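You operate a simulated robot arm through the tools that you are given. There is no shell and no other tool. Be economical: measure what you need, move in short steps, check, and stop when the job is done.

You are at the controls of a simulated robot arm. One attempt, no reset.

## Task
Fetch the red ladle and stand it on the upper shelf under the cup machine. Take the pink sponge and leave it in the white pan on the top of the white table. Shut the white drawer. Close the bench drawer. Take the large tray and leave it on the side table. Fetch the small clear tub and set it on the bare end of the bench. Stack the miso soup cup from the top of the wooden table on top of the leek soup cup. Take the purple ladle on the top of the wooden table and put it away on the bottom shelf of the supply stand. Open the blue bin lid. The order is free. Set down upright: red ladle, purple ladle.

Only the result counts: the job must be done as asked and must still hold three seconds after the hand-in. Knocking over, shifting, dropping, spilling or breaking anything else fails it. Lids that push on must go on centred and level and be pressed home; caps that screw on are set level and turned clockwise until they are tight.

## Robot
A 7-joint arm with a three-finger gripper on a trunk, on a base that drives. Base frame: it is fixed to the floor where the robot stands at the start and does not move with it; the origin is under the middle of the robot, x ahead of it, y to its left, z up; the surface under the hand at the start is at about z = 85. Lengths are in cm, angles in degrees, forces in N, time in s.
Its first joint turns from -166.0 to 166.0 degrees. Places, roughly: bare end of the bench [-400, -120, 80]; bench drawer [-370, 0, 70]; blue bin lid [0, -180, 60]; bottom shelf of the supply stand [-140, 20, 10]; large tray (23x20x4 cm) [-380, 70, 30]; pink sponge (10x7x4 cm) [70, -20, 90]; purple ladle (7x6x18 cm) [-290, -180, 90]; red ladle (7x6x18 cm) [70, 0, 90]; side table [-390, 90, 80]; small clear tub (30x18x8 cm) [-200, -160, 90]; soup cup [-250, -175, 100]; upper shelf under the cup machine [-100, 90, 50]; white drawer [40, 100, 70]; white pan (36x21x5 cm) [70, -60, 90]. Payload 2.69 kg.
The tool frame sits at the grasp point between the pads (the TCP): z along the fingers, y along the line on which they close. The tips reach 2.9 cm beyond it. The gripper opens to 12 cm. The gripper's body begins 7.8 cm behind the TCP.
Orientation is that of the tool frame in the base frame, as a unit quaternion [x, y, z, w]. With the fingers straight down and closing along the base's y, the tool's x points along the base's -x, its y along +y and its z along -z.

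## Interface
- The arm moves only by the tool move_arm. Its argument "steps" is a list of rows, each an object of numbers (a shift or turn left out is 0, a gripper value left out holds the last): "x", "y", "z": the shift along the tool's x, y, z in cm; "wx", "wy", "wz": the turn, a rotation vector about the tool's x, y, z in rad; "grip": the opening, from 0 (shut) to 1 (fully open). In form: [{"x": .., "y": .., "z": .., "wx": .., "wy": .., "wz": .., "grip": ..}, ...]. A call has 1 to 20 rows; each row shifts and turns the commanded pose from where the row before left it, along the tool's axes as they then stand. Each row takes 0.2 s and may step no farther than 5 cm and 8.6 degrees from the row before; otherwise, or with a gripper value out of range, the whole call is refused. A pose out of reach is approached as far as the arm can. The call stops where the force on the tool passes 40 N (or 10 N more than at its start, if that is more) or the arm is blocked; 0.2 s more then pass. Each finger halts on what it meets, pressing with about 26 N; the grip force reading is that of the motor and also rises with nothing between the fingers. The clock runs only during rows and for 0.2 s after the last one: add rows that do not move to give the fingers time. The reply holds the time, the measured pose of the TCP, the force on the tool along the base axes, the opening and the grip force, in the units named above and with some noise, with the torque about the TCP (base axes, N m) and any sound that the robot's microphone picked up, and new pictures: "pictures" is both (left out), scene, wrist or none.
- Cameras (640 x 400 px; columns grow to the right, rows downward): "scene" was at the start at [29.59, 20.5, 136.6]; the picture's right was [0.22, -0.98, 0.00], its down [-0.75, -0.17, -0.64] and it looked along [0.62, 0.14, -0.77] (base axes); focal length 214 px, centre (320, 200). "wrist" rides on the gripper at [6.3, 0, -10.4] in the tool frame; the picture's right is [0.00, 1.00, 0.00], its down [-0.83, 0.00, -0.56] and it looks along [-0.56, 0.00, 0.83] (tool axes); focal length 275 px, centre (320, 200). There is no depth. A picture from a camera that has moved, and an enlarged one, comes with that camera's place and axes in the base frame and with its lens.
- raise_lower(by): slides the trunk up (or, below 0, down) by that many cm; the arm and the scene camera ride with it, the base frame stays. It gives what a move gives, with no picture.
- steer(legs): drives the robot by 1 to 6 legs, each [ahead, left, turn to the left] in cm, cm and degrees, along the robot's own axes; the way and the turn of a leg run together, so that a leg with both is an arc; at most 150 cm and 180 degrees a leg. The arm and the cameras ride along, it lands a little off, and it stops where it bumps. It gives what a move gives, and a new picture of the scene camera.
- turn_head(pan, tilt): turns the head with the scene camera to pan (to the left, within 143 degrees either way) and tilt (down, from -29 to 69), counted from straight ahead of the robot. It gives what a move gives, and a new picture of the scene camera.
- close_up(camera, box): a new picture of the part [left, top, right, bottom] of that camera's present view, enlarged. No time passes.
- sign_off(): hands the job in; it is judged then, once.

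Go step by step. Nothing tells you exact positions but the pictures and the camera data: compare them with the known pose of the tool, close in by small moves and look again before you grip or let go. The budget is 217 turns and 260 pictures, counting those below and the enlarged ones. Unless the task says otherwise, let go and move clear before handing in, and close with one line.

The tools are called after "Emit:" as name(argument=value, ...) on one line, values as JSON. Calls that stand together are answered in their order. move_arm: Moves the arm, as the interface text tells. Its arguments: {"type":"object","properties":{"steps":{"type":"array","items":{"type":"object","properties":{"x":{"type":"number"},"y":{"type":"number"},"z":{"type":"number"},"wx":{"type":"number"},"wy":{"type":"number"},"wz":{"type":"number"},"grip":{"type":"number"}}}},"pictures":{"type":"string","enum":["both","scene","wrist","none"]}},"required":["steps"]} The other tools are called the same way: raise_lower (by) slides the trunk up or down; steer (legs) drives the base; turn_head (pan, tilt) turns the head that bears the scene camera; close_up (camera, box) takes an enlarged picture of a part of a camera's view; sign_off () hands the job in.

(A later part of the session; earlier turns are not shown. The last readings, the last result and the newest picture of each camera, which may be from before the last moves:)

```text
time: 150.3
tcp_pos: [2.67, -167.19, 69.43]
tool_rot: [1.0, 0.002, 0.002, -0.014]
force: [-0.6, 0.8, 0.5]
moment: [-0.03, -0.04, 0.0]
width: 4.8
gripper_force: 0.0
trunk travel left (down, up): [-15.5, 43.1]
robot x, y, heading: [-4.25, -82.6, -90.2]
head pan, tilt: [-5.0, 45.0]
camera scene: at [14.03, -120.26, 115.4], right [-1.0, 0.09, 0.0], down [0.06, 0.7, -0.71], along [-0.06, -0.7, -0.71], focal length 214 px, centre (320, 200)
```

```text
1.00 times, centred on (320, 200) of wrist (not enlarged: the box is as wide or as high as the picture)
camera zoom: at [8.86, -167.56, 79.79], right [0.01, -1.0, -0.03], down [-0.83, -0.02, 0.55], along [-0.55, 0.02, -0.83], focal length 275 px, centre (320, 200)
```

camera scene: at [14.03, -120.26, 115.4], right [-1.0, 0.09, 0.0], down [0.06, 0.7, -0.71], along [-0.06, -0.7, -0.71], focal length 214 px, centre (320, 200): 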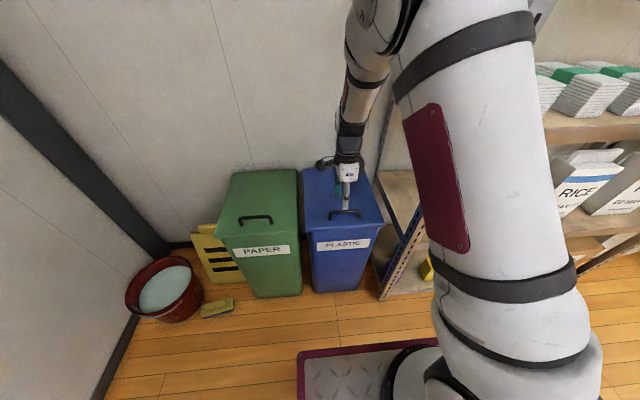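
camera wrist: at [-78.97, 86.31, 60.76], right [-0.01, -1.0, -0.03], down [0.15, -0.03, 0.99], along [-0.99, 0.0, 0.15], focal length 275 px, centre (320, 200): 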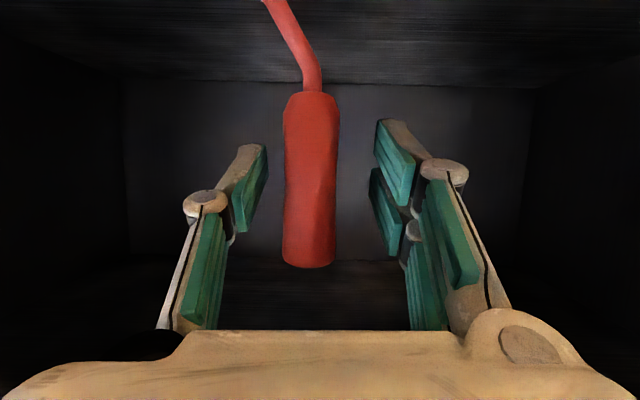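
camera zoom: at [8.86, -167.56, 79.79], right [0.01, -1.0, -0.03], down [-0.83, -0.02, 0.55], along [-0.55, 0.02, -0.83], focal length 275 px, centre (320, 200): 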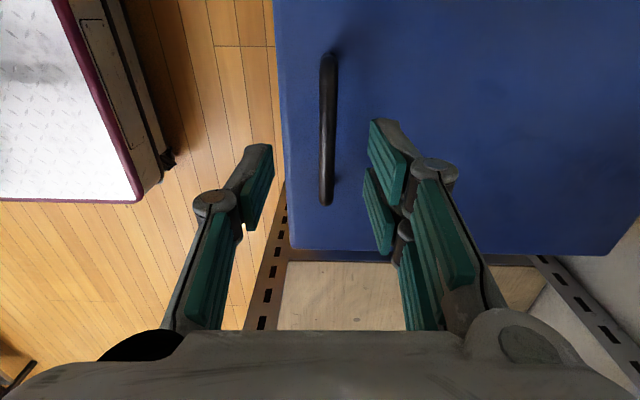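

Bar centred between the fingers. Descend about 5.5 cm and close.

Emit:
move_arm(steps=[{"z": 2, "y": 0.3}, {"z": 2}, {"z": 1}, {"z": 0.7}], pictures="wrist")

```text
time: 151.3
tcp_pos: [2.68, -167.33, 63.59]
tool_rot: [1.0, 0.002, 0.003, -0.015]
force: [-0.7, 0.0, -0.1]
moment: [0.03, -0.05, 0.01]
width: 4.83
gripper_force: 0.0
trunk travel left (down, up): [-15.5, 43.1]
robot x, y, heading: [-4.46, -82.42, -90.2]
head pan, tilt: [-5.0, 45.0]
camera wrist: at [8.96, -167.71, 74.08], right [0.01, -1.0, -0.03], down [-0.83, -0.02, 0.55], along [-0.55, 0.02, -0.83], focal length 275 px, centre (320, 200)
```

wrist: 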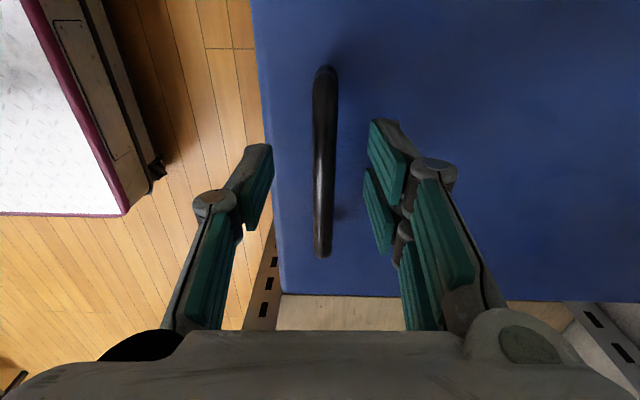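

Emit:
move_arm(steps=[{"z": 0.7}, {"z": 0.5}, {"grip": 0.2}, {"grip": 0.0}, {"grip": 0.0}, {"grip": 0.0}], pictures="both")

```text
time: 152.7
tcp_pos: [2.58, -167.55, 62.52]
tool_rot: [1.0, 0.003, 0.002, -0.013]
force: [0.6, -22.6, -4.9]
moment: [-0.29, 0.06, -0.12]
width: 1.11
gripper_force: 38.2
trunk travel left (down, up): [-15.5, 43.1]
robot x, y, heading: [-4.29, -82.84, -90.1]
head pan, tilt: [-5.0, 45.0]
camera scene: at [14.03, -120.33, 115.37], right [-1.0, 0.09, 0.0], down [0.06, 0.7, -0.71], along [-0.06, -0.7, -0.71], focal length 214 px, centre (320, 200)
camera wrist: at [8.91, -167.85, 72.92], right [0.01, -1.0, -0.02], down [-0.83, -0.02, 0.55], along [-0.55, 0.02, -0.83], focal length 275 px, centre (320, 200)
```

scene: 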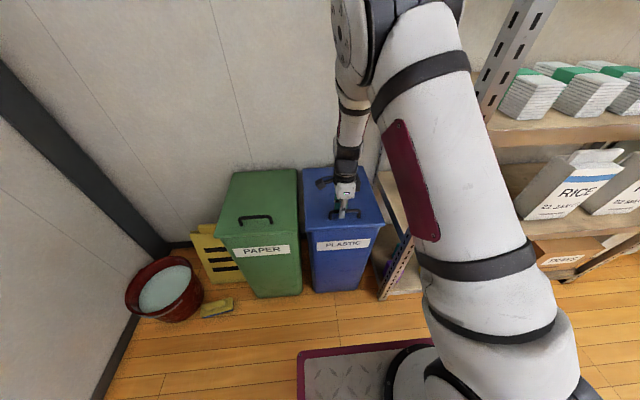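
wrist: 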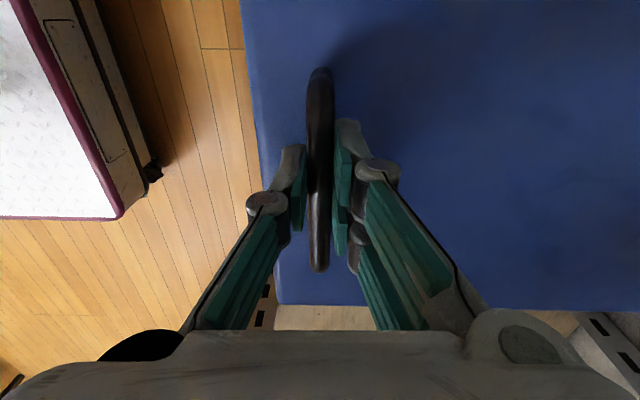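

The handle is gripped. I'll relax the lateral offset and begin lifting along an arc about the rear hinge (about y -194, z 60), turning the tool with the lid.

Emit:
move_arm(steps=[{"y": 0.3}, {"z": -3.7, "y": 0.6, "wx": -0.1396}, {"z": -3.7, "y": 0.6, "wx": -0.1396}], pictures="scene")

```text
time: 153.4
tcp_pos: [2.65, -168.79, 68.31]
tool_rot: [0.995, 0.002, 0.002, 0.1]
force: [0.7, -10.4, -4.7]
moment: [-0.06, -0.1, 0.32]
width: 1.12
gripper_force: 38.2
trunk travel left (down, up): [-15.5, 43.1]
robot x, y, heading: [-4.57, -82.67, -89.9]
head pan, tilt: [-5.0, 45.0]
stopped in row 3: the force on the tool passed its limit at 50 N (the readings are from after the stop); the commanded pose is now the measured one
camera scene: at [14.01, -120.3, 115.39], right [-1.0, 0.09, 0.0], down [0.06, 0.7, -0.71], along [-0.06, -0.7, -0.71], focal length 214 px, centre (320, 200)
```

scene: 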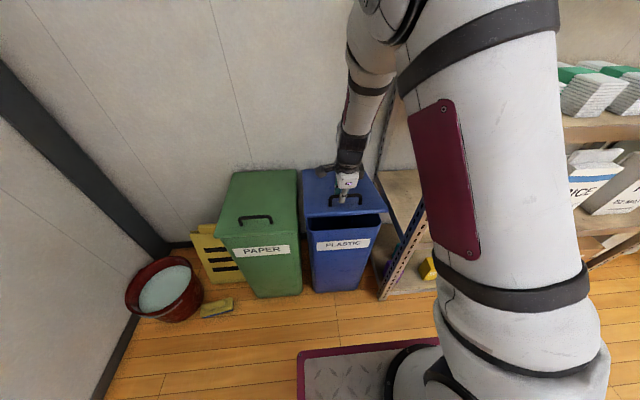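

The lid is rising. Continue the arc in smaller rows with a bit more rearward motion.

Emit:
move_arm(steps=[{"y": 0.3}, {"z": -1.8, "y": 0.35, "wx": -0.07}, {"z": -1.8, "y": 0.35, "wx": -0.07}, {"z": -1.8, "y": 0.35, "wx": -0.07}, {"z": -1.8, "y": 0.35, "wx": -0.07}, {"z": -1.8, "y": 0.35, "wx": -0.07}], pictures="scene")

```text
time: 154.1
tcp_pos: [2.63, -169.64, 70.46]
tool_rot: [0.99, 0.003, 0.001, 0.144]
force: [0.3, -12.0, -5.6]
moment: [-0.26, 0.19, 0.36]
width: 1.14
gripper_force: 38.4
trunk travel left (down, up): [-15.5, 43.1]
robot x, y, heading: [-4.61, -82.92, -89.9]
head pan, tilt: [-5.0, 45.0]
stopped in row 3: the force on the tool passed its limit at 51 N (the readings are from after the stop); the commanded pose is now the measured one
camera scene: at [14.01, -120.34, 115.38], right [-1.0, 0.09, 0.0], down [0.06, 0.7, -0.71], along [-0.06, -0.7, -0.71], focal length 214 px, centre (320, 200)
```

scene: 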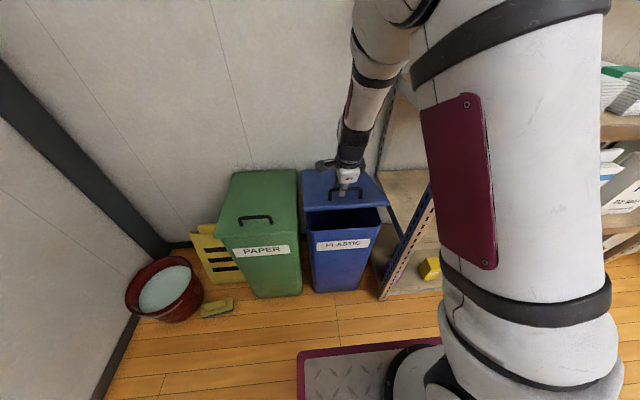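

The top face of the lid turns toward the wall as it opens, so my tilt was going the wrong way. I'll restore the tool to vertical and continue along the fitted arc (hinge y=-192, z=60.4, R=24.5).

Emit:
move_arm(steps=[{"wx": 0.07}, {"wx": 0.07}, {"wx": 0.07}, {"wx": 0.08}, {"y": 0.76, "z": -1.53}, {"y": 0.86, "z": -1.48}, {"y": 0.96, "z": -1.41}, {"y": 1.06, "z": -1.34}, {"y": 1.15, "z": -1.26}, {"y": 1.24, "z": -1.18}], pictures="scene")

```text
time: 156.3
tcp_pos: [2.58, -175.42, 78.53]
tool_rot: [1.0, 0.003, 0.001, -0.003]
force: [3.9, -9.9, -14.5]
moment: [-0.05, -0.29, 0.37]
width: 1.16
gripper_force: 38.1
trunk travel left (down, up): [-15.5, 43.1]
robot x, y, heading: [-4.49, -82.63, -90.0]
head pan, tilt: [-5.0, 45.0]
camera scene: at [14.02, -120.34, 115.37], right [-1.0, 0.09, 0.0], down [0.06, 0.7, -0.71], along [-0.06, -0.7, -0.71], focal length 214 px, centre (320, 200)
```

scene: 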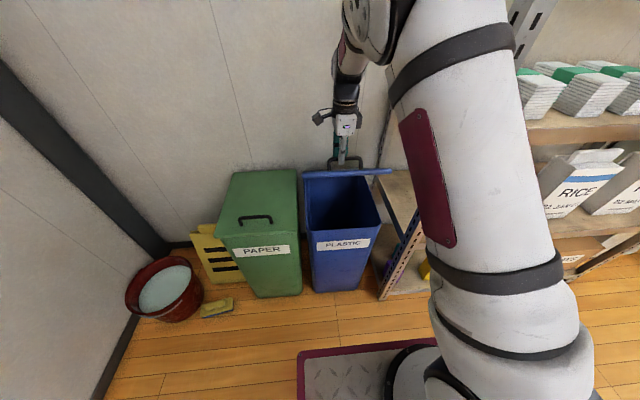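

Emit:
move_arm(steps=[{"y": 1.3, "z": -1.11}, {"y": 1.375, "z": -1.02}, {"y": 1.44, "z": -0.92}, {"y": 1.5, "z": -0.82}, {"y": 1.56, "z": -0.71}], pictures="scene")

```text
time: 157.5
tcp_pos: [2.64, -182.63, 83.59]
tool_rot: [1.0, 0.004, 0.001, 0.0]
force: [1.6, 11.4, 17.7]
moment: [0.3, -0.29, 0.53]
width: 1.14
gripper_force: 38.1
trunk travel left (down, up): [-15.5, 43.1]
robot x, y, heading: [-4.11, -82.5, -90.1]
head pan, tilt: [-5.0, 45.0]
camera scene: at [14.01, -120.18, 115.44], right [-1.0, 0.09, 0.0], down [0.06, 0.7, -0.71], along [-0.06, -0.7, -0.71], focal length 214 px, centre (320, 200)
```

scene: 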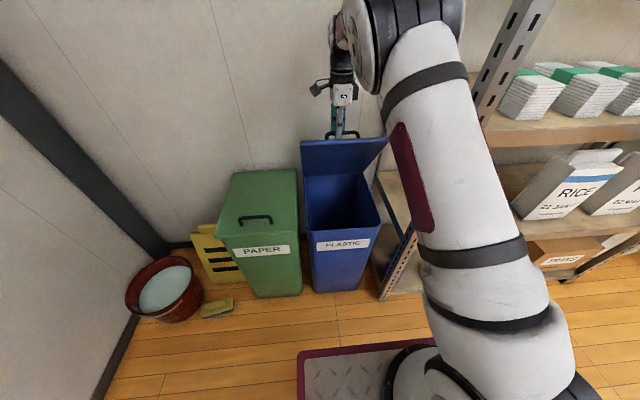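

Emit:
move_arm(steps=[{"y": 1.1, "z": -0.7}, {"y": 1.4, "z": -0.5}, {"y": 1.5, "z": -0.4}, {"y": 1.5, "z": -0.25}], pictures="scene")

```text
time: 158.5
tcp_pos: [2.64, -188.1, 85.47]
tool_rot: [1.0, 0.003, 0.001, 0.002]
force: [0.0, 8.4, 32.9]
moment: [0.06, 0.27, 0.65]
width: 1.14
gripper_force: 38.5
trunk travel left (down, up): [-15.5, 43.1]
robot x, y, heading: [-4.54, -82.91, -89.8]
head pan, tilt: [-5.0, 45.0]
camera scene: at [14.0, -120.14, 115.46], right [-1.0, 0.09, 0.0], down [0.06, 0.7, -0.71], along [-0.06, -0.71, -0.71], focal length 214 px, centre (320, 200)
```

scene: 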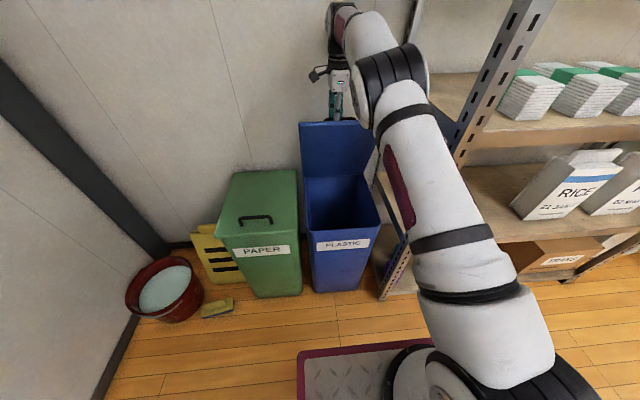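

Emit:
move_arm(steps=[{"z": -0.4}, {"y": 1.4, "z": -0.2}, {"y": 1.4, "z": -0.1}, {"y": 1.4, "z": 0}, {"y": 1.4, "z": 0.1}], pictures="scene")

```text
time: 159.7
tcp_pos: [2.57, -189.32, 85.33]
tool_rot: [1.0, 0.004, 0.002, 0.001]
force: [13.8, 9.8, 35.2]
moment: [0.14, -0.04, 0.54]
width: 1.11
gripper_force: 38.5
out of reach, approached as far as the arm can: row 2, 3, 4, 5
trunk travel left (down, up): [-15.5, 43.1]
robot x, y, heading: [-4.26, -82.61, -90.0]
head pan, tilt: [-5.0, 45.0]
camera scene: at [14.06, -120.11, 115.46], right [-1.0, 0.09, 0.0], down [0.06, 0.7, -0.71], along [-0.06, -0.71, -0.71], focal length 214 px, centre (320, 200)
```

scene: 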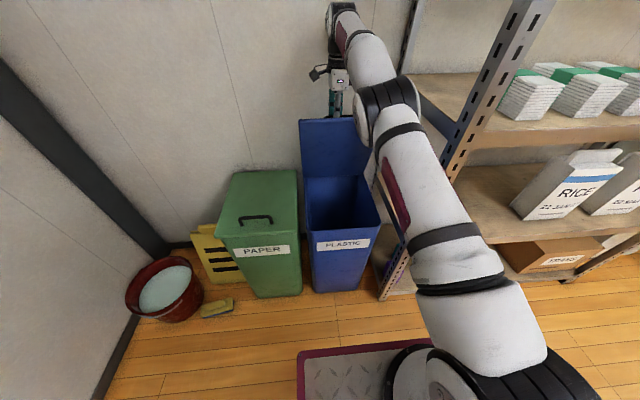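

Arm's reach limit, so I nudge the base forward to tip the lid past vertical.

Emit:
steer(legs=[[5, 0, 0]])

```text
time: 160.6
tcp_pos: [2.21, -194.26, 85.38]
tool_rot: [1.0, 0.002, 0.001, 0.0]
force: [10.0, 2.8, 33.1]
moment: [0.03, 0.13, 0.7]
width: 1.09
gripper_force: 38.1
trunk travel left (down, up): [-15.5, 43.1]
robot x, y, heading: [-4.74, -87.62, -90.2]
head pan, tilt: [-5.0, 45.0]
camera scene: at [14.02, -125.19, 115.44], right [-1.0, 0.09, 0.0], down [0.06, 0.7, -0.71], along [-0.06, -0.71, -0.71], focal length 214 px, centre (320, 200)
```

scene: 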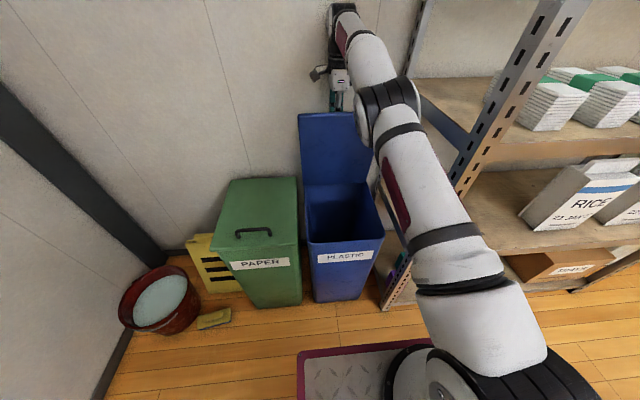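

Emit:
steer(legs=[[4, 0, 0]])

Emit:
close_up(camera="scene", box=[250, 60, 410, 160])

```text
time: 161.5
tcp_pos: [2.34, -196.28, 85.41]
tool_rot: [1.0, 0.003, 0.001, -0.016]
force: [-3.6, 24.9, 3.5]
moment: [-2.81, -0.17, 0.01]
width: 1.1
gripper_force: 38.2
trunk travel left (down, up): [-15.5, 43.1]
robot x, y, heading: [-4.88, -90.6, -90.2]
head pan, tilt: [-5.0, 45.0]
stopped in leg 1: the force on the tool passed its limit at 205 N (the readings are from after the stop); the commanded pose is now the measured one
camera scene: at [13.98, -128.02, 115.43], right [-1.0, 0.09, 0.0], down [0.06, 0.7, -0.71], along [-0.06, -0.7, -0.71], focal length 214 px, centre (320, 200)
```

scene: 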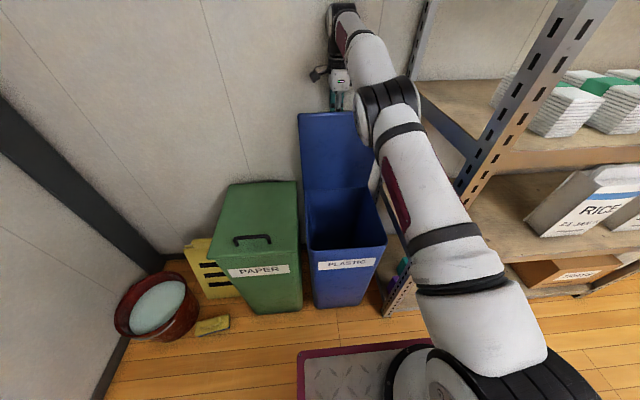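

```text
4.00 times, centred on (330, 110) of scene
camera zoom: at [13.98, -128.02, 115.43], right [-1.0, 0.09, 0.0], down [0.06, 0.7, -0.71], along [-0.06, -0.7, -0.71], focal length 858 px, centre (280, 560)
```

zoom: 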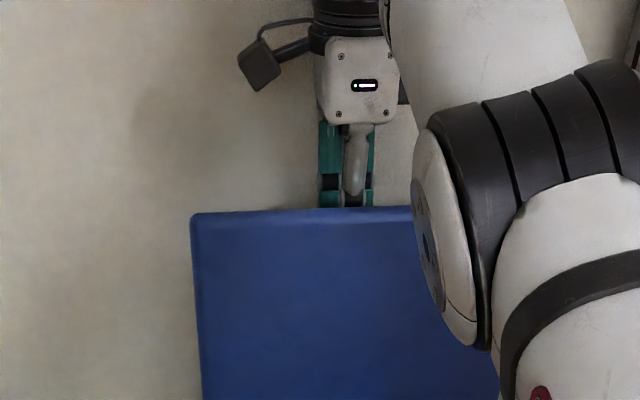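

The lid is past vertical and stopped. I'll open the fingers only slightly and lift straight up.

Emit:
move_arm(steps=[{"grip": 0.18}, {"grip": 0.18}, {"grip": 0.18}], pictures="none")

Emit:
raise_lower(by=12)

Emit:
close_up(camera="scene", box=[200, 60, 440, 210])

```text
time: 162.5
tcp_pos: [2.29, -196.3, 85.33]
tool_rot: [1.0, 0.002, 0.001, -0.017]
force: [-1.8, 20.5, 1.4]
moment: [-2.93, -0.23, -0.58]
width: 2.15
gripper_force: 0.1
trunk travel left (down, up): [-15.5, 43.1]
robot x, y, heading: [-4.42, -90.3, -90.0]
head pan, tilt: [-5.0, 45.0]
stopped in row 3: the force on the tool passed its limit at 41 N (the readings are from after the stop); the commanded pose is now the measured one
```

```text
time: 164.0
tcp_pos: [2.38, -193.65, 97.23]
tool_rot: [1.0, 0.001, 0.001, -0.016]
force: [-0.2, 0.2, -0.1]
moment: [0.01, 0.0, 0.0]
width: 2.19
gripper_force: 0.0
trunk travel left (down, up): [-27.5, 31.1]
robot x, y, heading: [-3.96, -90.27, -90.0]
head pan, tilt: [-5.0, 45.0]
```

```text
2.67 times, centred on (320, 135) of scene
camera zoom: at [13.99, -125.19, 127.41], right [-1.0, 0.09, 0.0], down [0.06, 0.7, -0.71], along [-0.06, -0.7, -0.71], focal length 572 px, centre (320, 373)
```

zoom: 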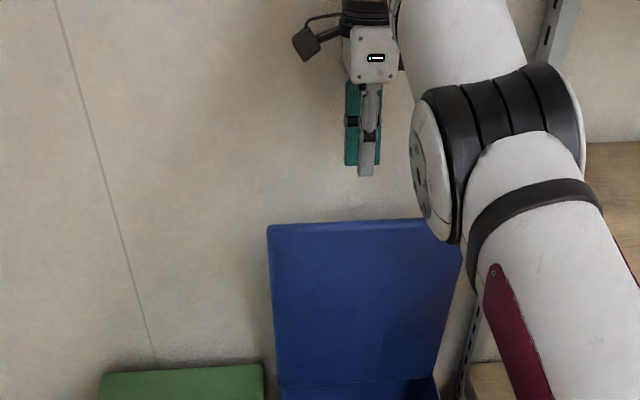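

The blue lid stays open and the hand is clear. I'll retract, back off, and strafe along to the wooden table at x≈-200…-290.

Emit:
move_arm(steps=[{"z": -3, "grip": 0}, {"y": -4.8}, {"y": -4.8}, {"y": -4.8}, {"y": -4.8}, {"y": -4.8}, {"y": -4.8}], pictures="none")

Emit:
steer(legs=[[32, 0, 0]])

```text
time: 165.6
tcp_pos: [1.94, -163.91, 100.77]
tool_rot: [1.0, 0.003, 0.001, -0.016]
force: [0.0, 0.3, 0.6]
moment: [0.06, 0.03, -0.02]
width: 0.0
gripper_force: 26.8
out of reach, approached as far as the arm can: row 1
trunk travel left (down, up): [-27.5, 31.1]
robot x, y, heading: [-4.5, -90.54, -90.1]
head pan, tilt: [-5.0, 45.0]
```

```text
time: 167.9
tcp_pos: [1.22, -192.52, 100.76]
tool_rot: [1.0, -0.007, 0.001, -0.016]
force: [-0.1, -0.4, 0.1]
moment: [-0.01, -0.03, 0.03]
width: 0.0
gripper_force: 26.0
trunk travel left (down, up): [-27.5, 31.1]
robot x, y, heading: [-3.89, -119.06, -90.9]
head pan, tilt: [-5.0, 45.0]
stopped in leg 1: the robot was blocked; the commanded pose is now the measured one
camera scene: at [14.0, -154.0, 127.42], right [-0.99, 0.1, 0.0], down [0.07, 0.7, -0.71], along [-0.07, -0.7, -0.71], focal length 214 px, centre (320, 200)
```

scene: 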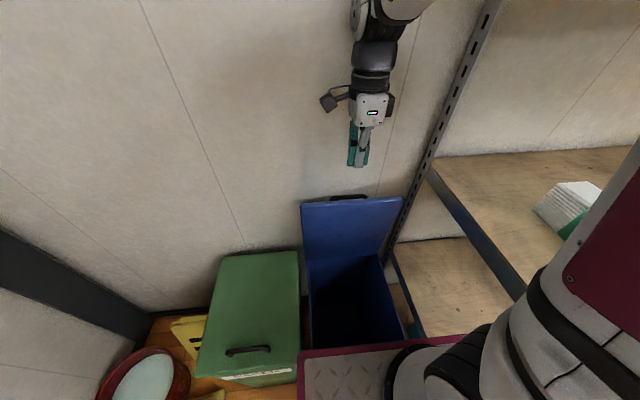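

Sign slip: I drove forward instead of back and was blocked. Back off now and check the bins and rack.

Emit:
steer(legs=[[-28.5, 0, 0]])

Emit:
steer(legs=[[-37, 0, 0.8]])

Emit:
turn_head(pan=0, tilt=35)

Emit:
close_up(camera="scene", box=[200, 160, 400, 285])

```text
time: 169.8
tcp_pos: [1.84, -164.66, 100.97]
tool_rot: [1.0, -0.006, 0.001, -0.015]
force: [0.1, 0.3, 0.5]
moment: [0.01, 0.02, -0.03]
width: 0.01
gripper_force: 26.4
trunk travel left (down, up): [-27.5, 31.1]
robot x, y, heading: [-3.23, -90.97, -90.9]
head pan, tilt: [-5.0, 45.0]
camera scene: at [14.53, -126.12, 127.41], right [-0.99, 0.1, 0.0], down [0.07, 0.7, -0.71], along [-0.07, -0.7, -0.71], focal length 214 px, centre (320, 200)
```

scene: 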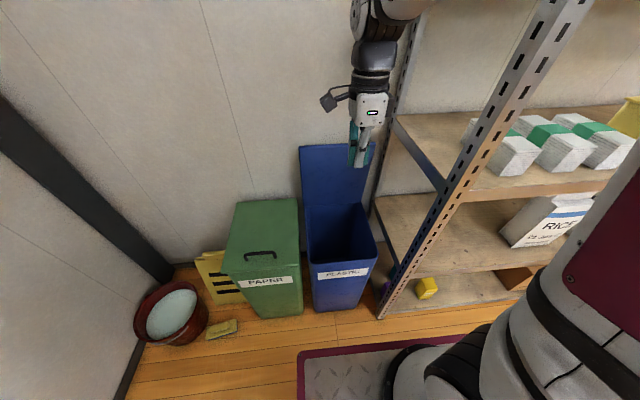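

```text
time: 172.2
tcp_pos: [3.42, -128.33, 101.01]
tool_rot: [1.0, 0.003, 0.0, -0.016]
force: [0.3, -0.6, 0.0]
moment: [0.0, -0.01, -0.01]
width: 0.0
gripper_force: 25.4
trunk travel left (down, up): [-27.5, 31.1]
robot x, y, heading: [-3.24, -54.72, -89.8]
head pan, tilt: [-5.0, 45.0]
camera scene: at [15.43, -89.39, 127.41], right [-1.0, 0.08, 0.0], down [0.06, 0.7, -0.71], along [-0.06, -0.7, -0.71], focal length 214 px, centre (320, 200)
```

scene: 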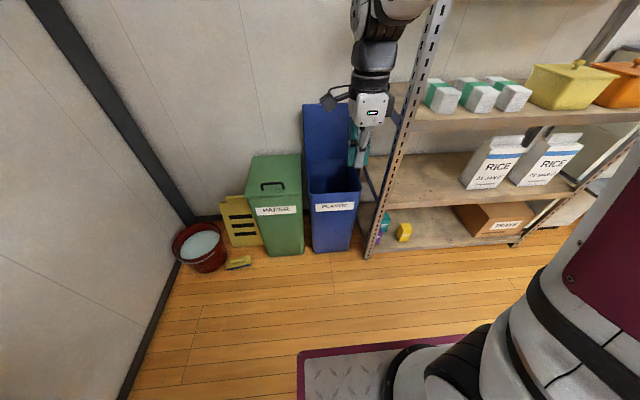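

```text
time: 172.9
tcp_pos: [3.53, -128.25, 100.94]
tool_rot: [1.0, 0.003, 0.001, -0.016]
force: [-0.3, 0.7, -0.3]
moment: [-0.01, 0.0, -0.05]
width: 0.0
gripper_force: 26.4
trunk travel left (down, up): [-27.5, 31.1]
robot x, y, heading: [-3.21, -54.47, -89.6]
head pan, tilt: [0.0, 35.0]
camera scene: at [16.13, -90.1, 128.89], right [-1.0, 0.0, 0.0], down [0.0, 0.57, -0.82], along [0.0, -0.82, -0.57], focal length 214 px, centre (320, 200)
```

scene: 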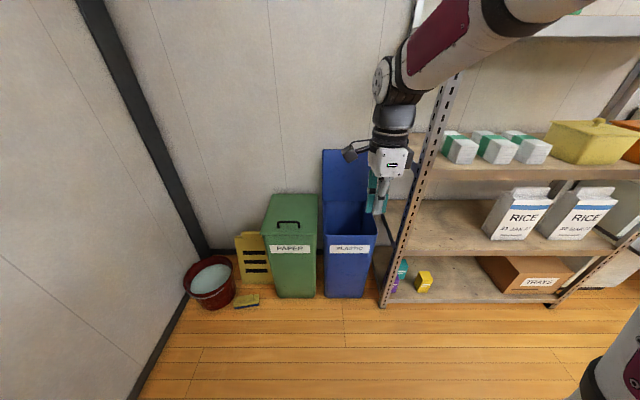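

```text
3.20 times, centred on (300, 222) of scene
camera zoom: at [16.13, -90.1, 128.89], right [-1.0, 0.0, 0.0], down [0.0, 0.57, -0.82], along [0.0, -0.82, -0.57], focal length 686 px, centre (384, 128)
```

zoom: 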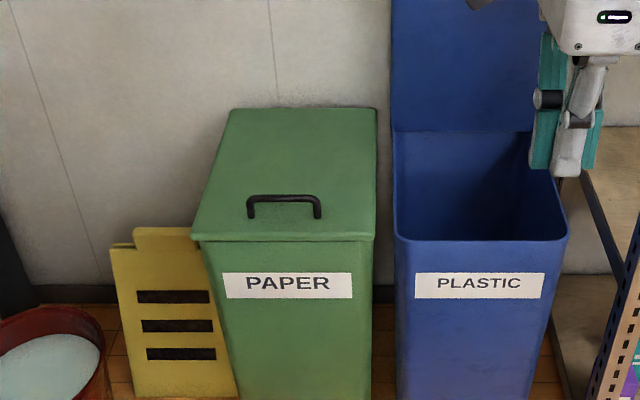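

Bins and rack match their earlier positions, so nothing moved. Now strafe right along toward the wooden table.

Emit:
steer(legs=[[0, -150, 0], [0, -70, 0]])

Emit:
turn_head(pan=-10, tilt=30)

```text
time: 183.8
tcp_pos: [-215.68, -131.17, 100.93]
tool_rot: [1.0, 0.011, 0.001, -0.016]
force: [0.0, 0.0, -0.6]
moment: [0.04, 0.0, 0.01]
width: 0.03
gripper_force: 26.0
trunk travel left (down, up): [-27.5, 31.1]
robot x, y, heading: [-223.53, -57.53, -89.0]
head pan, tilt: [0.0, 35.0]
camera scene: at [-203.69, -92.79, 128.9], right [-1.0, -0.02, 0.0], down [-0.01, 0.57, -0.82], along [0.01, -0.82, -0.57], focal length 214 px, centre (320, 200)
```

scene: 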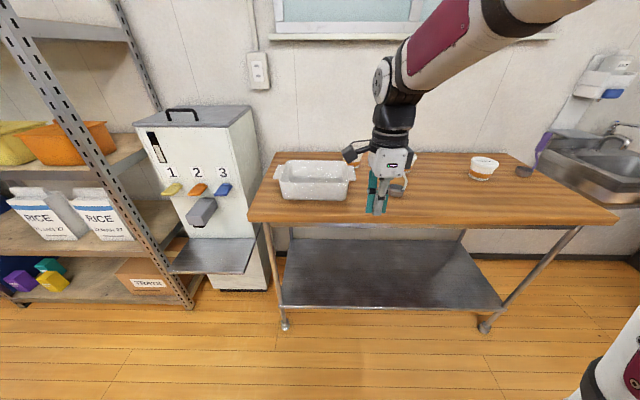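

```text
time: 184.5
tcp_pos: [-215.84, -131.12, 100.84]
tool_rot: [1.0, 0.01, 0.0, -0.016]
force: [0.3, 0.9, -0.2]
moment: [0.02, -0.01, -0.01]
width: 0.02
gripper_force: 25.7
trunk travel left (down, up): [-27.5, 31.1]
robot x, y, heading: [-223.53, -57.79, -89.0]
head pan, tilt: [-10.0, 30.0]
camera scene: at [-205.25, -92.92, 129.67], right [-0.99, 0.16, 0.0], down [0.08, 0.49, -0.87], along [-0.13, -0.86, -0.5], focal length 214 px, centre (320, 200)
```

scene: 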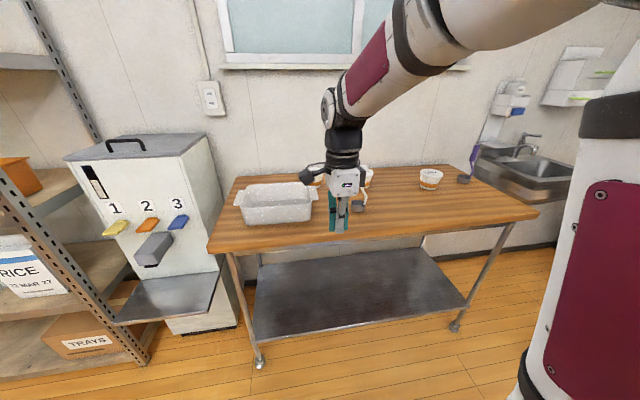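

The wooden table holds the clear tub at about (-200,-163), cups behind the hand, and the purple ladle at the right end. I'll move the hand over the tub's front wall for a close look.

Emit:
steer(legs=[[0, 0, -1], [16, 15.5, 0]])

Emit:
close_up(camera="wrist", box=[0, 0, 640, 400])

Emit:
close_up(camera="scene", box=[200, 130, 500, 317])

```text
time: 186.5
tcp_pos: [-201.35, -147.06, 100.92]
tool_rot: [1.0, 0.002, 0.001, -0.016]
force: [0.1, 0.7, -0.6]
moment: [-0.04, 0.0, 0.02]
width: 0.0
gripper_force: 25.8
trunk travel left (down, up): [-27.5, 31.1]
robot x, y, heading: [-207.66, -73.86, -89.8]
head pan, tilt: [-10.0, 30.0]
camera scene: at [-190.05, -108.96, 129.68], right [-0.99, 0.17, 0.0], down [0.09, 0.49, -0.87], along [-0.15, -0.85, -0.5], focal length 214 px, centre (320, 200)
```

scene: 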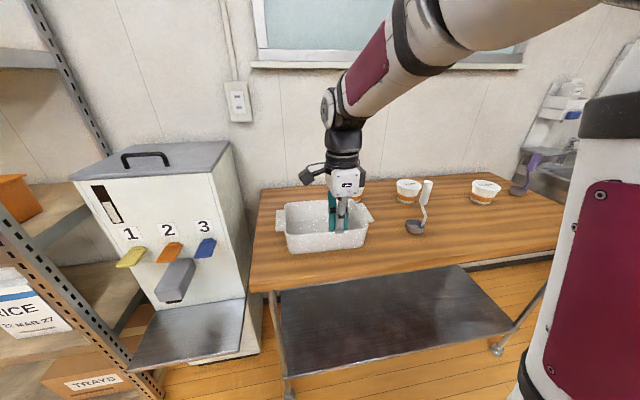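

```text
1.00 times, centred on (320, 200) of wrist (not enlarged: the box is as wide or as high as the picture)
camera zoom: at [-194.9, -147.38, 111.3], right [0.01, -1.0, -0.03], down [-0.83, -0.03, 0.55], along [-0.55, 0.02, -0.83], focal length 275 px, centre (320, 200)
```

zoom: 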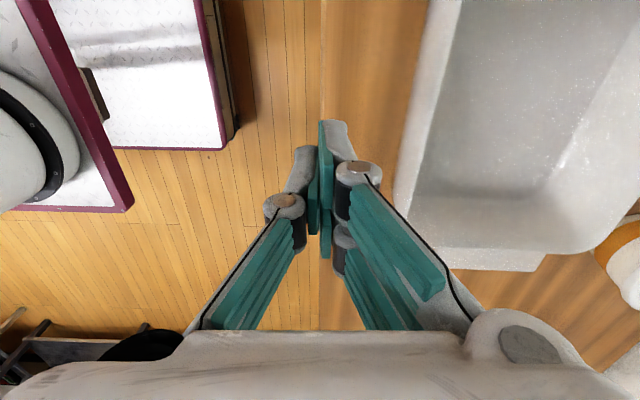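

```text
2.13 times, centred on (350, 224) of scene
camera zoom: at [-190.05, -108.96, 129.68], right [-0.99, 0.17, 0.0], down [0.09, 0.49, -0.87], along [-0.15, -0.85, -0.5], focal length 458 px, centre (256, 150)
```

zoom: 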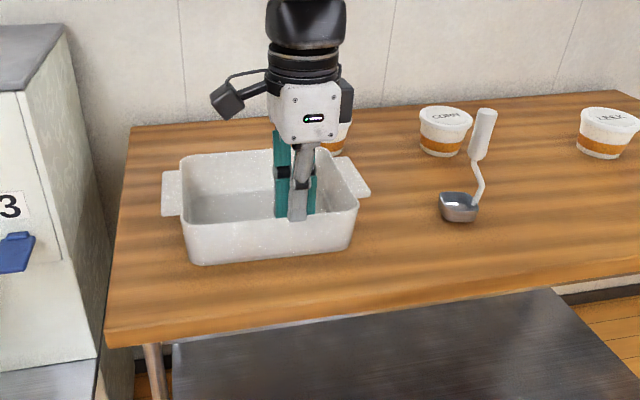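

The front rim is at y≈-154.3, and the tub is centred at x≈-199.6. I'll straddle the front wall.

Emit:
move_arm(steps=[{"x": 1.7, "y": 3.6, "grip": 0.3}, {"y": 3.6}, {"z": 2}], pictures="wrist")

```text
time: 187.3
tcp_pos: [-199.51, -154.13, 98.56]
tool_rot: [1.0, 0.002, 0.002, -0.015]
force: [0.8, 0.2, 0.4]
moment: [-0.03, 0.03, 0.01]
width: 3.61
gripper_force: 0.1
trunk travel left (down, up): [-27.5, 31.1]
robot x, y, heading: [-208.06, -73.28, -89.9]
head pan, tilt: [-10.0, 30.0]
camera wrist: at [-193.11, -154.61, 109.01], right [0.01, -1.0, -0.03], down [-0.83, -0.03, 0.55], along [-0.55, 0.02, -0.83], focal length 275 px, centre (320, 200)
```

wrist: 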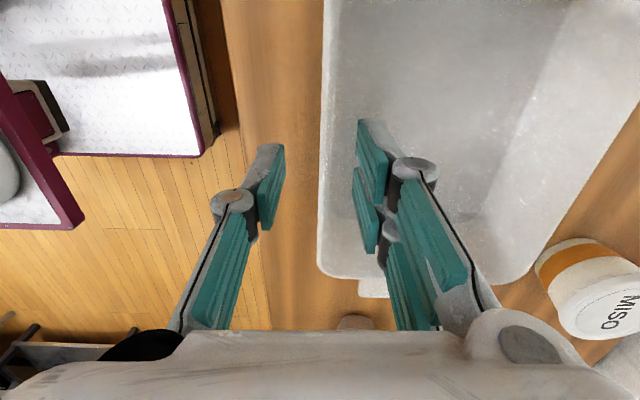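

Emit:
move_arm(steps=[{"y": 0.4, "z": 2.5}, {"z": 2.5}, {"z": 2}, {"grip": 0.15}, {"grip": 0}, {"grip": 0}, {"grip": 0}], pictures="wrist")

```text
time: 188.9
tcp_pos: [-199.51, -154.16, 91.68]
tool_rot: [1.0, 0.003, 0.001, -0.016]
force: [-0.5, -1.7, 3.7]
moment: [-0.99, -0.31, -0.09]
width: 0.61
gripper_force: 26.0
trunk travel left (down, up): [-27.5, 31.1]
robot x, y, heading: [-207.37, -73.2, -89.9]
head pan, tilt: [-10.0, 30.0]
camera wrist: at [-193.16, -154.59, 102.04], right [0.01, -1.0, -0.03], down [-0.83, -0.03, 0.55], along [-0.55, 0.02, -0.83], focal length 275 px, centre (320, 200)
```

wrist: 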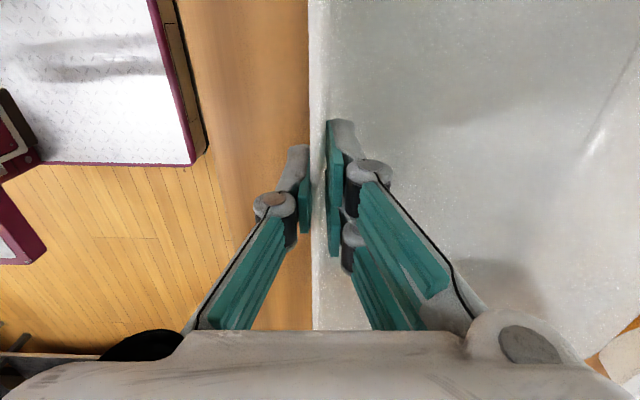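

Wall gripped (0.6 cm). Lift straight up with the trunk.

Emit:
raise_lower(by=6)

Emit:
close_up(camera="scene", box=[200, 130, 500, 317])

```text
time: 189.9
tcp_pos: [-199.33, -154.16, 97.64]
tool_rot: [1.0, 0.002, 0.001, -0.016]
force: [0.2, 0.5, -1.8]
moment: [0.12, -0.01, -0.02]
width: 0.59
gripper_force: 26.2
trunk travel left (down, up): [-33.5, 25.1]
robot x, y, heading: [-208.01, -73.7, -90.1]
head pan, tilt: [-10.0, 30.0]
```

```text
2.13 times, centred on (350, 224) of scene
camera zoom: at [-190.06, -106.5, 135.63], right [-0.99, 0.17, 0.0], down [0.09, 0.49, -0.87], along [-0.15, -0.85, -0.5], focal length 458 px, centre (256, 150)
```

zoom: 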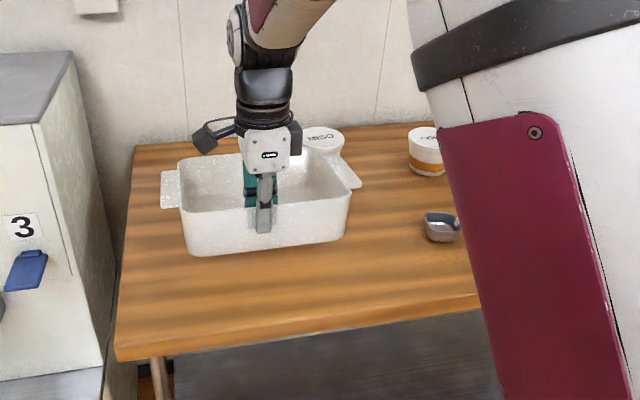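

Light and level. I'll raise more, back away, turn to face -x, and advance toward the far bench.

Emit:
raise_lower(by=14)

Emit:
steer(legs=[[-28, 0, 0], [0, 0, -90], [55, 0, 0]])

Emit:
turn_head(pan=10, tilt=25)

```text
time: 191.6
tcp_pos: [-199.51, -154.26, 111.64]
tool_rot: [1.0, 0.003, 0.001, -0.016]
force: [0.4, -0.5, -1.4]
moment: [0.11, -0.04, -0.01]
width: 0.6
gripper_force: 26.4
trunk travel left (down, up): [-47.5, 11.1]
robot x, y, heading: [-207.86, -73.55, -89.5]
head pan, tilt: [-10.0, 30.0]
```

```text
time: 200.1
tcp_pos: [-342.91, -54.52, 111.69]
tool_rot: [0.713, -0.701, 0.012, -0.01]
force: [0.0, -0.3, -1.3]
moment: [0.0, -0.13, -0.02]
width: 0.6
gripper_force: 26.1
trunk travel left (down, up): [-47.5, 11.1]
robot x, y, heading: [-262.15, -45.56, -179.3]
head pan, tilt: [-10.0, 30.0]
camera scene: at [-285.54, -63.35, 149.65], right [0.16, 0.99, 0.0], down [0.49, -0.08, -0.87], along [-0.85, 0.14, -0.5], focal length 214 px, centre (320, 200)
```

scene: 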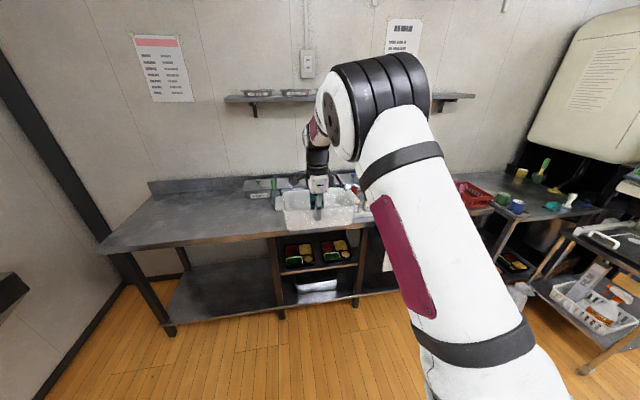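

```text
time: 200.9
tcp_pos: [-342.99, -54.48, 111.64]
tool_rot: [0.712, -0.702, 0.012, -0.011]
force: [0.5, 1.0, -1.2]
moment: [-0.04, -0.16, 0.01]
width: 0.6
gripper_force: 26.2
trunk travel left (down, up): [-47.5, 11.1]
robot x, y, heading: [-261.69, -45.5, -179.1]
head pan, tilt: [10.0, 25.0]
camera scene: at [-285.68, -66.52, 150.44], right [-0.18, 0.98, 0.0], down [0.42, 0.08, -0.91], along [-0.89, -0.17, -0.42], focal length 214 px, centre (320, 200)
```

scene: 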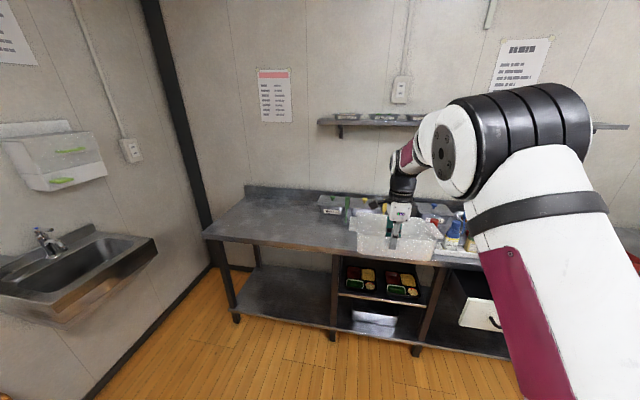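

The bare left end of the bench spans about y -145…-95, with its front edge at x≈-370. I'll drive to bring the tub over about (-397,-117).

Emit:
steer(legs=[[0, 0, -0.9], [0, 59, 0], [45, 0, 0]])

Emit:
turn_head(pan=0, tilt=45)

Emit:
close_up(camera="wrist", box=[0, 0, 640, 400])

```text
time: 207.0
tcp_pos: [-389.32, -110.27, 111.67]
tool_rot: [-0.7, 0.714, -0.012, 0.011]
force: [-0.3, 0.0, -1.9]
moment: [-0.02, -0.15, 0.0]
width: 0.6
gripper_force: 26.0
trunk travel left (down, up): [-47.5, 11.1]
robot x, y, heading: [-307.92, -104.22, 178.8]
head pan, tilt: [10.0, 25.0]
camera scene: at [-332.43, -124.45, 150.45], right [-0.15, 0.99, 0.0], down [0.42, 0.06, -0.91], along [-0.9, -0.14, -0.42], focal length 214 px, centre (320, 200)
```

scene: 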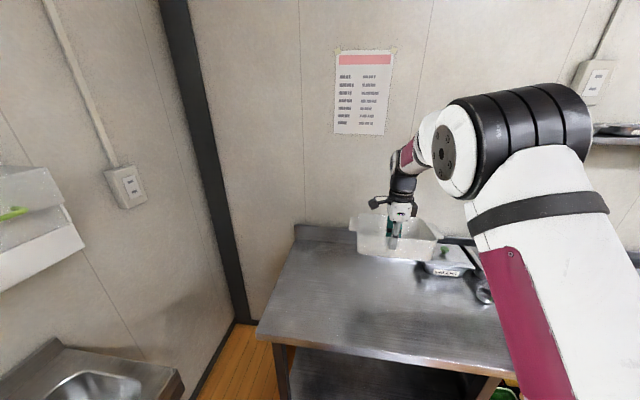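

```text
time: 207.8
tcp_pos: [-389.24, -110.3, 111.5]
tool_rot: [-0.7, 0.714, -0.011, 0.01]
force: [0.5, -0.3, -2.0]
moment: [-0.02, -0.14, 0.01]
width: 0.59
gripper_force: 25.7
trunk travel left (down, up): [-47.5, 11.1]
robot x, y, heading: [-308.22, -104.22, 178.7]
head pan, tilt: [0.0, 45.0]
camera scene: at [-331.45, -122.88, 147.39], right [0.02, 1.0, 0.0], down [0.71, -0.02, -0.71], along [-0.71, 0.02, -0.71], focal length 214 px, centre (320, 200)
```

scene: 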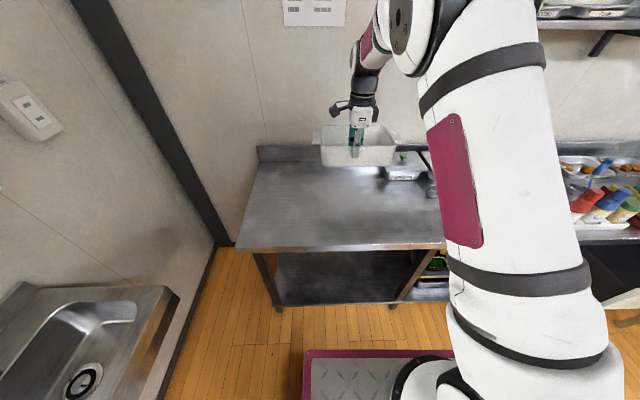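

```text
1.00 times, centred on (320, 200) of wrist (not enlarged: the box is as wide or as high as the picture)
camera zoom: at [-389.58, -116.74, 122.07], right [-1.0, 0.02, -0.03], down [0.0, 0.83, 0.55], along [0.04, 0.55, -0.83], focal length 275 px, centre (320, 200)
```

zoom: 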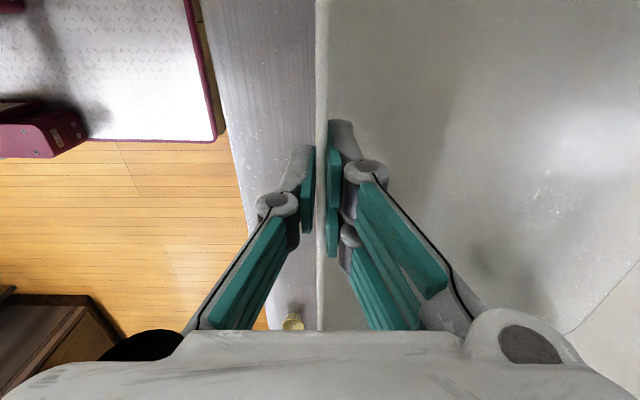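

I'll shift the tub 8 cm further left for clearance, then lower it toward the bench.

Emit:
move_arm(steps=[{"x": 4}, {"x": 4}], pictures="none")

Emit:
raise_lower(by=-17)

Emit:
close_up(camera="scene", box=[220, 80, 480, 242])

```text
time: 208.4
tcp_pos: [-389.42, -118.2, 111.7]
tool_rot: [-0.699, 0.715, -0.012, 0.01]
force: [-0.4, 0.5, -1.2]
moment: [-0.1, -0.11, -0.03]
width: 0.61
gripper_force: 26.1
trunk travel left (down, up): [-47.5, 11.1]
robot x, y, heading: [-307.9, -104.61, 178.3]
head pan, tilt: [0.0, 45.0]
```

```text
time: 210.3
tcp_pos: [-389.4, -118.3, 94.79]
tool_rot: [-0.7, 0.714, -0.011, 0.011]
force: [-0.6, -0.3, -1.5]
moment: [0.0, -0.13, 0.0]
width: 0.59
gripper_force: 25.3
trunk travel left (down, up): [-30.5, 28.1]
robot x, y, heading: [-307.6, -104.3, 178.8]
head pan, tilt: [0.0, 45.0]
```

```text
2.46 times, centred on (350, 161) of scene
camera zoom: at [-341.91, -122.62, 130.4], right [0.02, 1.0, 0.0], down [0.71, -0.02, -0.71], along [-0.71, 0.02, -0.71], focal length 528 px, centre (246, 296)
```

zoom: 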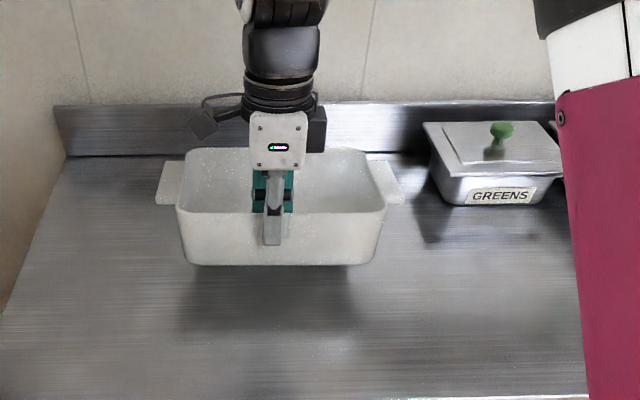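

Emit:
move_arm(steps=[{"z": 1}, {"z": 1}, {"z": 1}, {"z": 0.5}, {"z": 0.5}], pictures="none")

Emit:
close_up(camera="scene", box=[220, 80, 480, 242])

```text
time: 211.6
tcp_pos: [-389.25, -118.32, 90.65]
tool_rot: [-0.699, 0.715, -0.012, 0.01]
force: [-0.5, 0.7, -2.3]
moment: [0.01, -0.15, 0.0]
width: 0.61
gripper_force: 26.9
trunk travel left (down, up): [-30.5, 28.1]
robot x, y, heading: [-308.25, -104.82, 178.5]
head pan, tilt: [0.0, 45.0]
```

```text
2.46 times, centred on (350, 161) of scene
camera zoom: at [-341.9, -122.61, 130.4], right [0.02, 1.0, 0.0], down [0.71, -0.02, -0.71], along [-0.71, 0.02, -0.71], focal length 528 px, centre (246, 296)
```

zoom: 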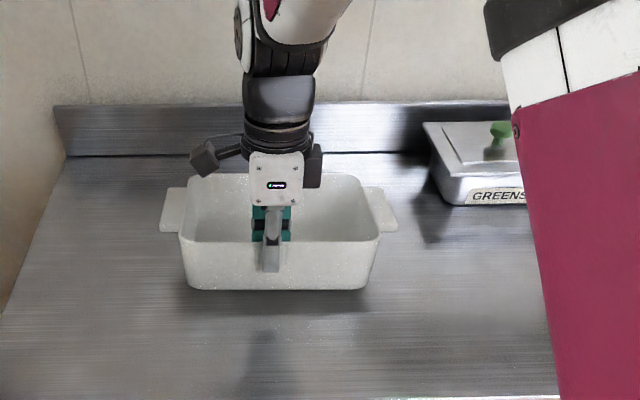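

Emit:
move_arm(steps=[{"z": 0.5}, {"z": 0.5}, {"z": 0.5}], pictures="none")

Emit:
move_arm(steps=[{"z": 0.4}, {"z": 0.4}], pictures="none")

Emit:
close_up(camera="scene", box=[220, 80, 480, 242])

```text
time: 212.3
tcp_pos: [-389.28, -118.39, 89.27]
tool_rot: [-0.699, 0.715, -0.012, 0.009]
force: [1.9, -0.9, 5.2]
moment: [0.16, 0.93, -0.02]
width: 0.6
gripper_force: 25.9
trunk travel left (down, up): [-30.5, 28.1]
robot x, y, heading: [-308.0, -104.46, 178.5]
head pan, tilt: [0.0, 45.0]
```

```text
time: 212.9
tcp_pos: [-389.3, -118.28, 88.54]
tool_rot: [-0.7, 0.714, -0.012, 0.008]
force: [5.1, -0.5, 17.8]
moment: [0.46, 0.92, 0.02]
width: 0.6
gripper_force: 26.4
trunk travel left (down, up): [-30.5, 28.1]
robot x, y, heading: [-308.49, -104.31, 178.6]
head pan, tilt: [0.0, 45.0]
```

```text
2.46 times, centred on (350, 161) of scene
camera zoom: at [-341.81, -122.61, 130.43], right [0.02, 1.0, 0.0], down [0.71, -0.02, -0.71], along [-0.71, 0.02, -0.71], focal length 528 px, centre (246, 296)
```

zoom: 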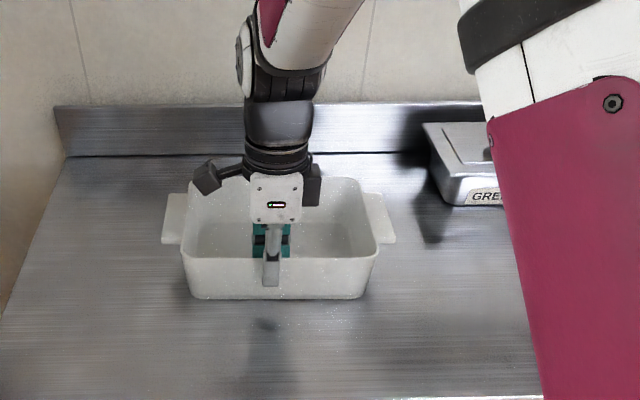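

Contact (18 N). Ease up slightly, open, and lift clear.

Emit:
move_arm(steps=[{"z": -0.4}, {"grip": 0.15}, {"grip": 0.25}, {"grip": 0.25}, {"z": -3}, {"z": -4}, {"z": -4}, {"z": -4}], pictures="scene")

```text
time: 214.8
tcp_pos: [-389.78, -118.22, 103.95]
tool_rot: [-0.699, 0.715, -0.011, 0.01]
force: [-0.5, -0.1, -0.1]
moment: [0.03, -0.01, -0.05]
width: 3.0
gripper_force: 0.1
trunk travel left (down, up): [-30.5, 28.1]
robot x, y, heading: [-308.04, -104.0, 178.3]
head pan, tilt: [0.0, 45.0]
camera scene: at [-341.92, -122.62, 130.39], right [0.02, 1.0, 0.0], down [0.71, -0.02, -0.71], along [-0.71, 0.02, -0.71], focal length 214 px, centre (320, 200)
```

scene: 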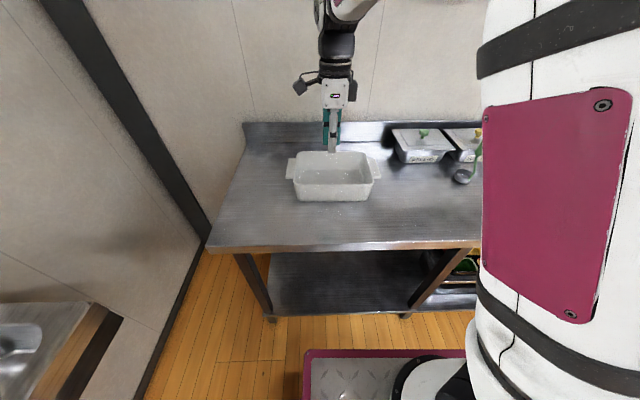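

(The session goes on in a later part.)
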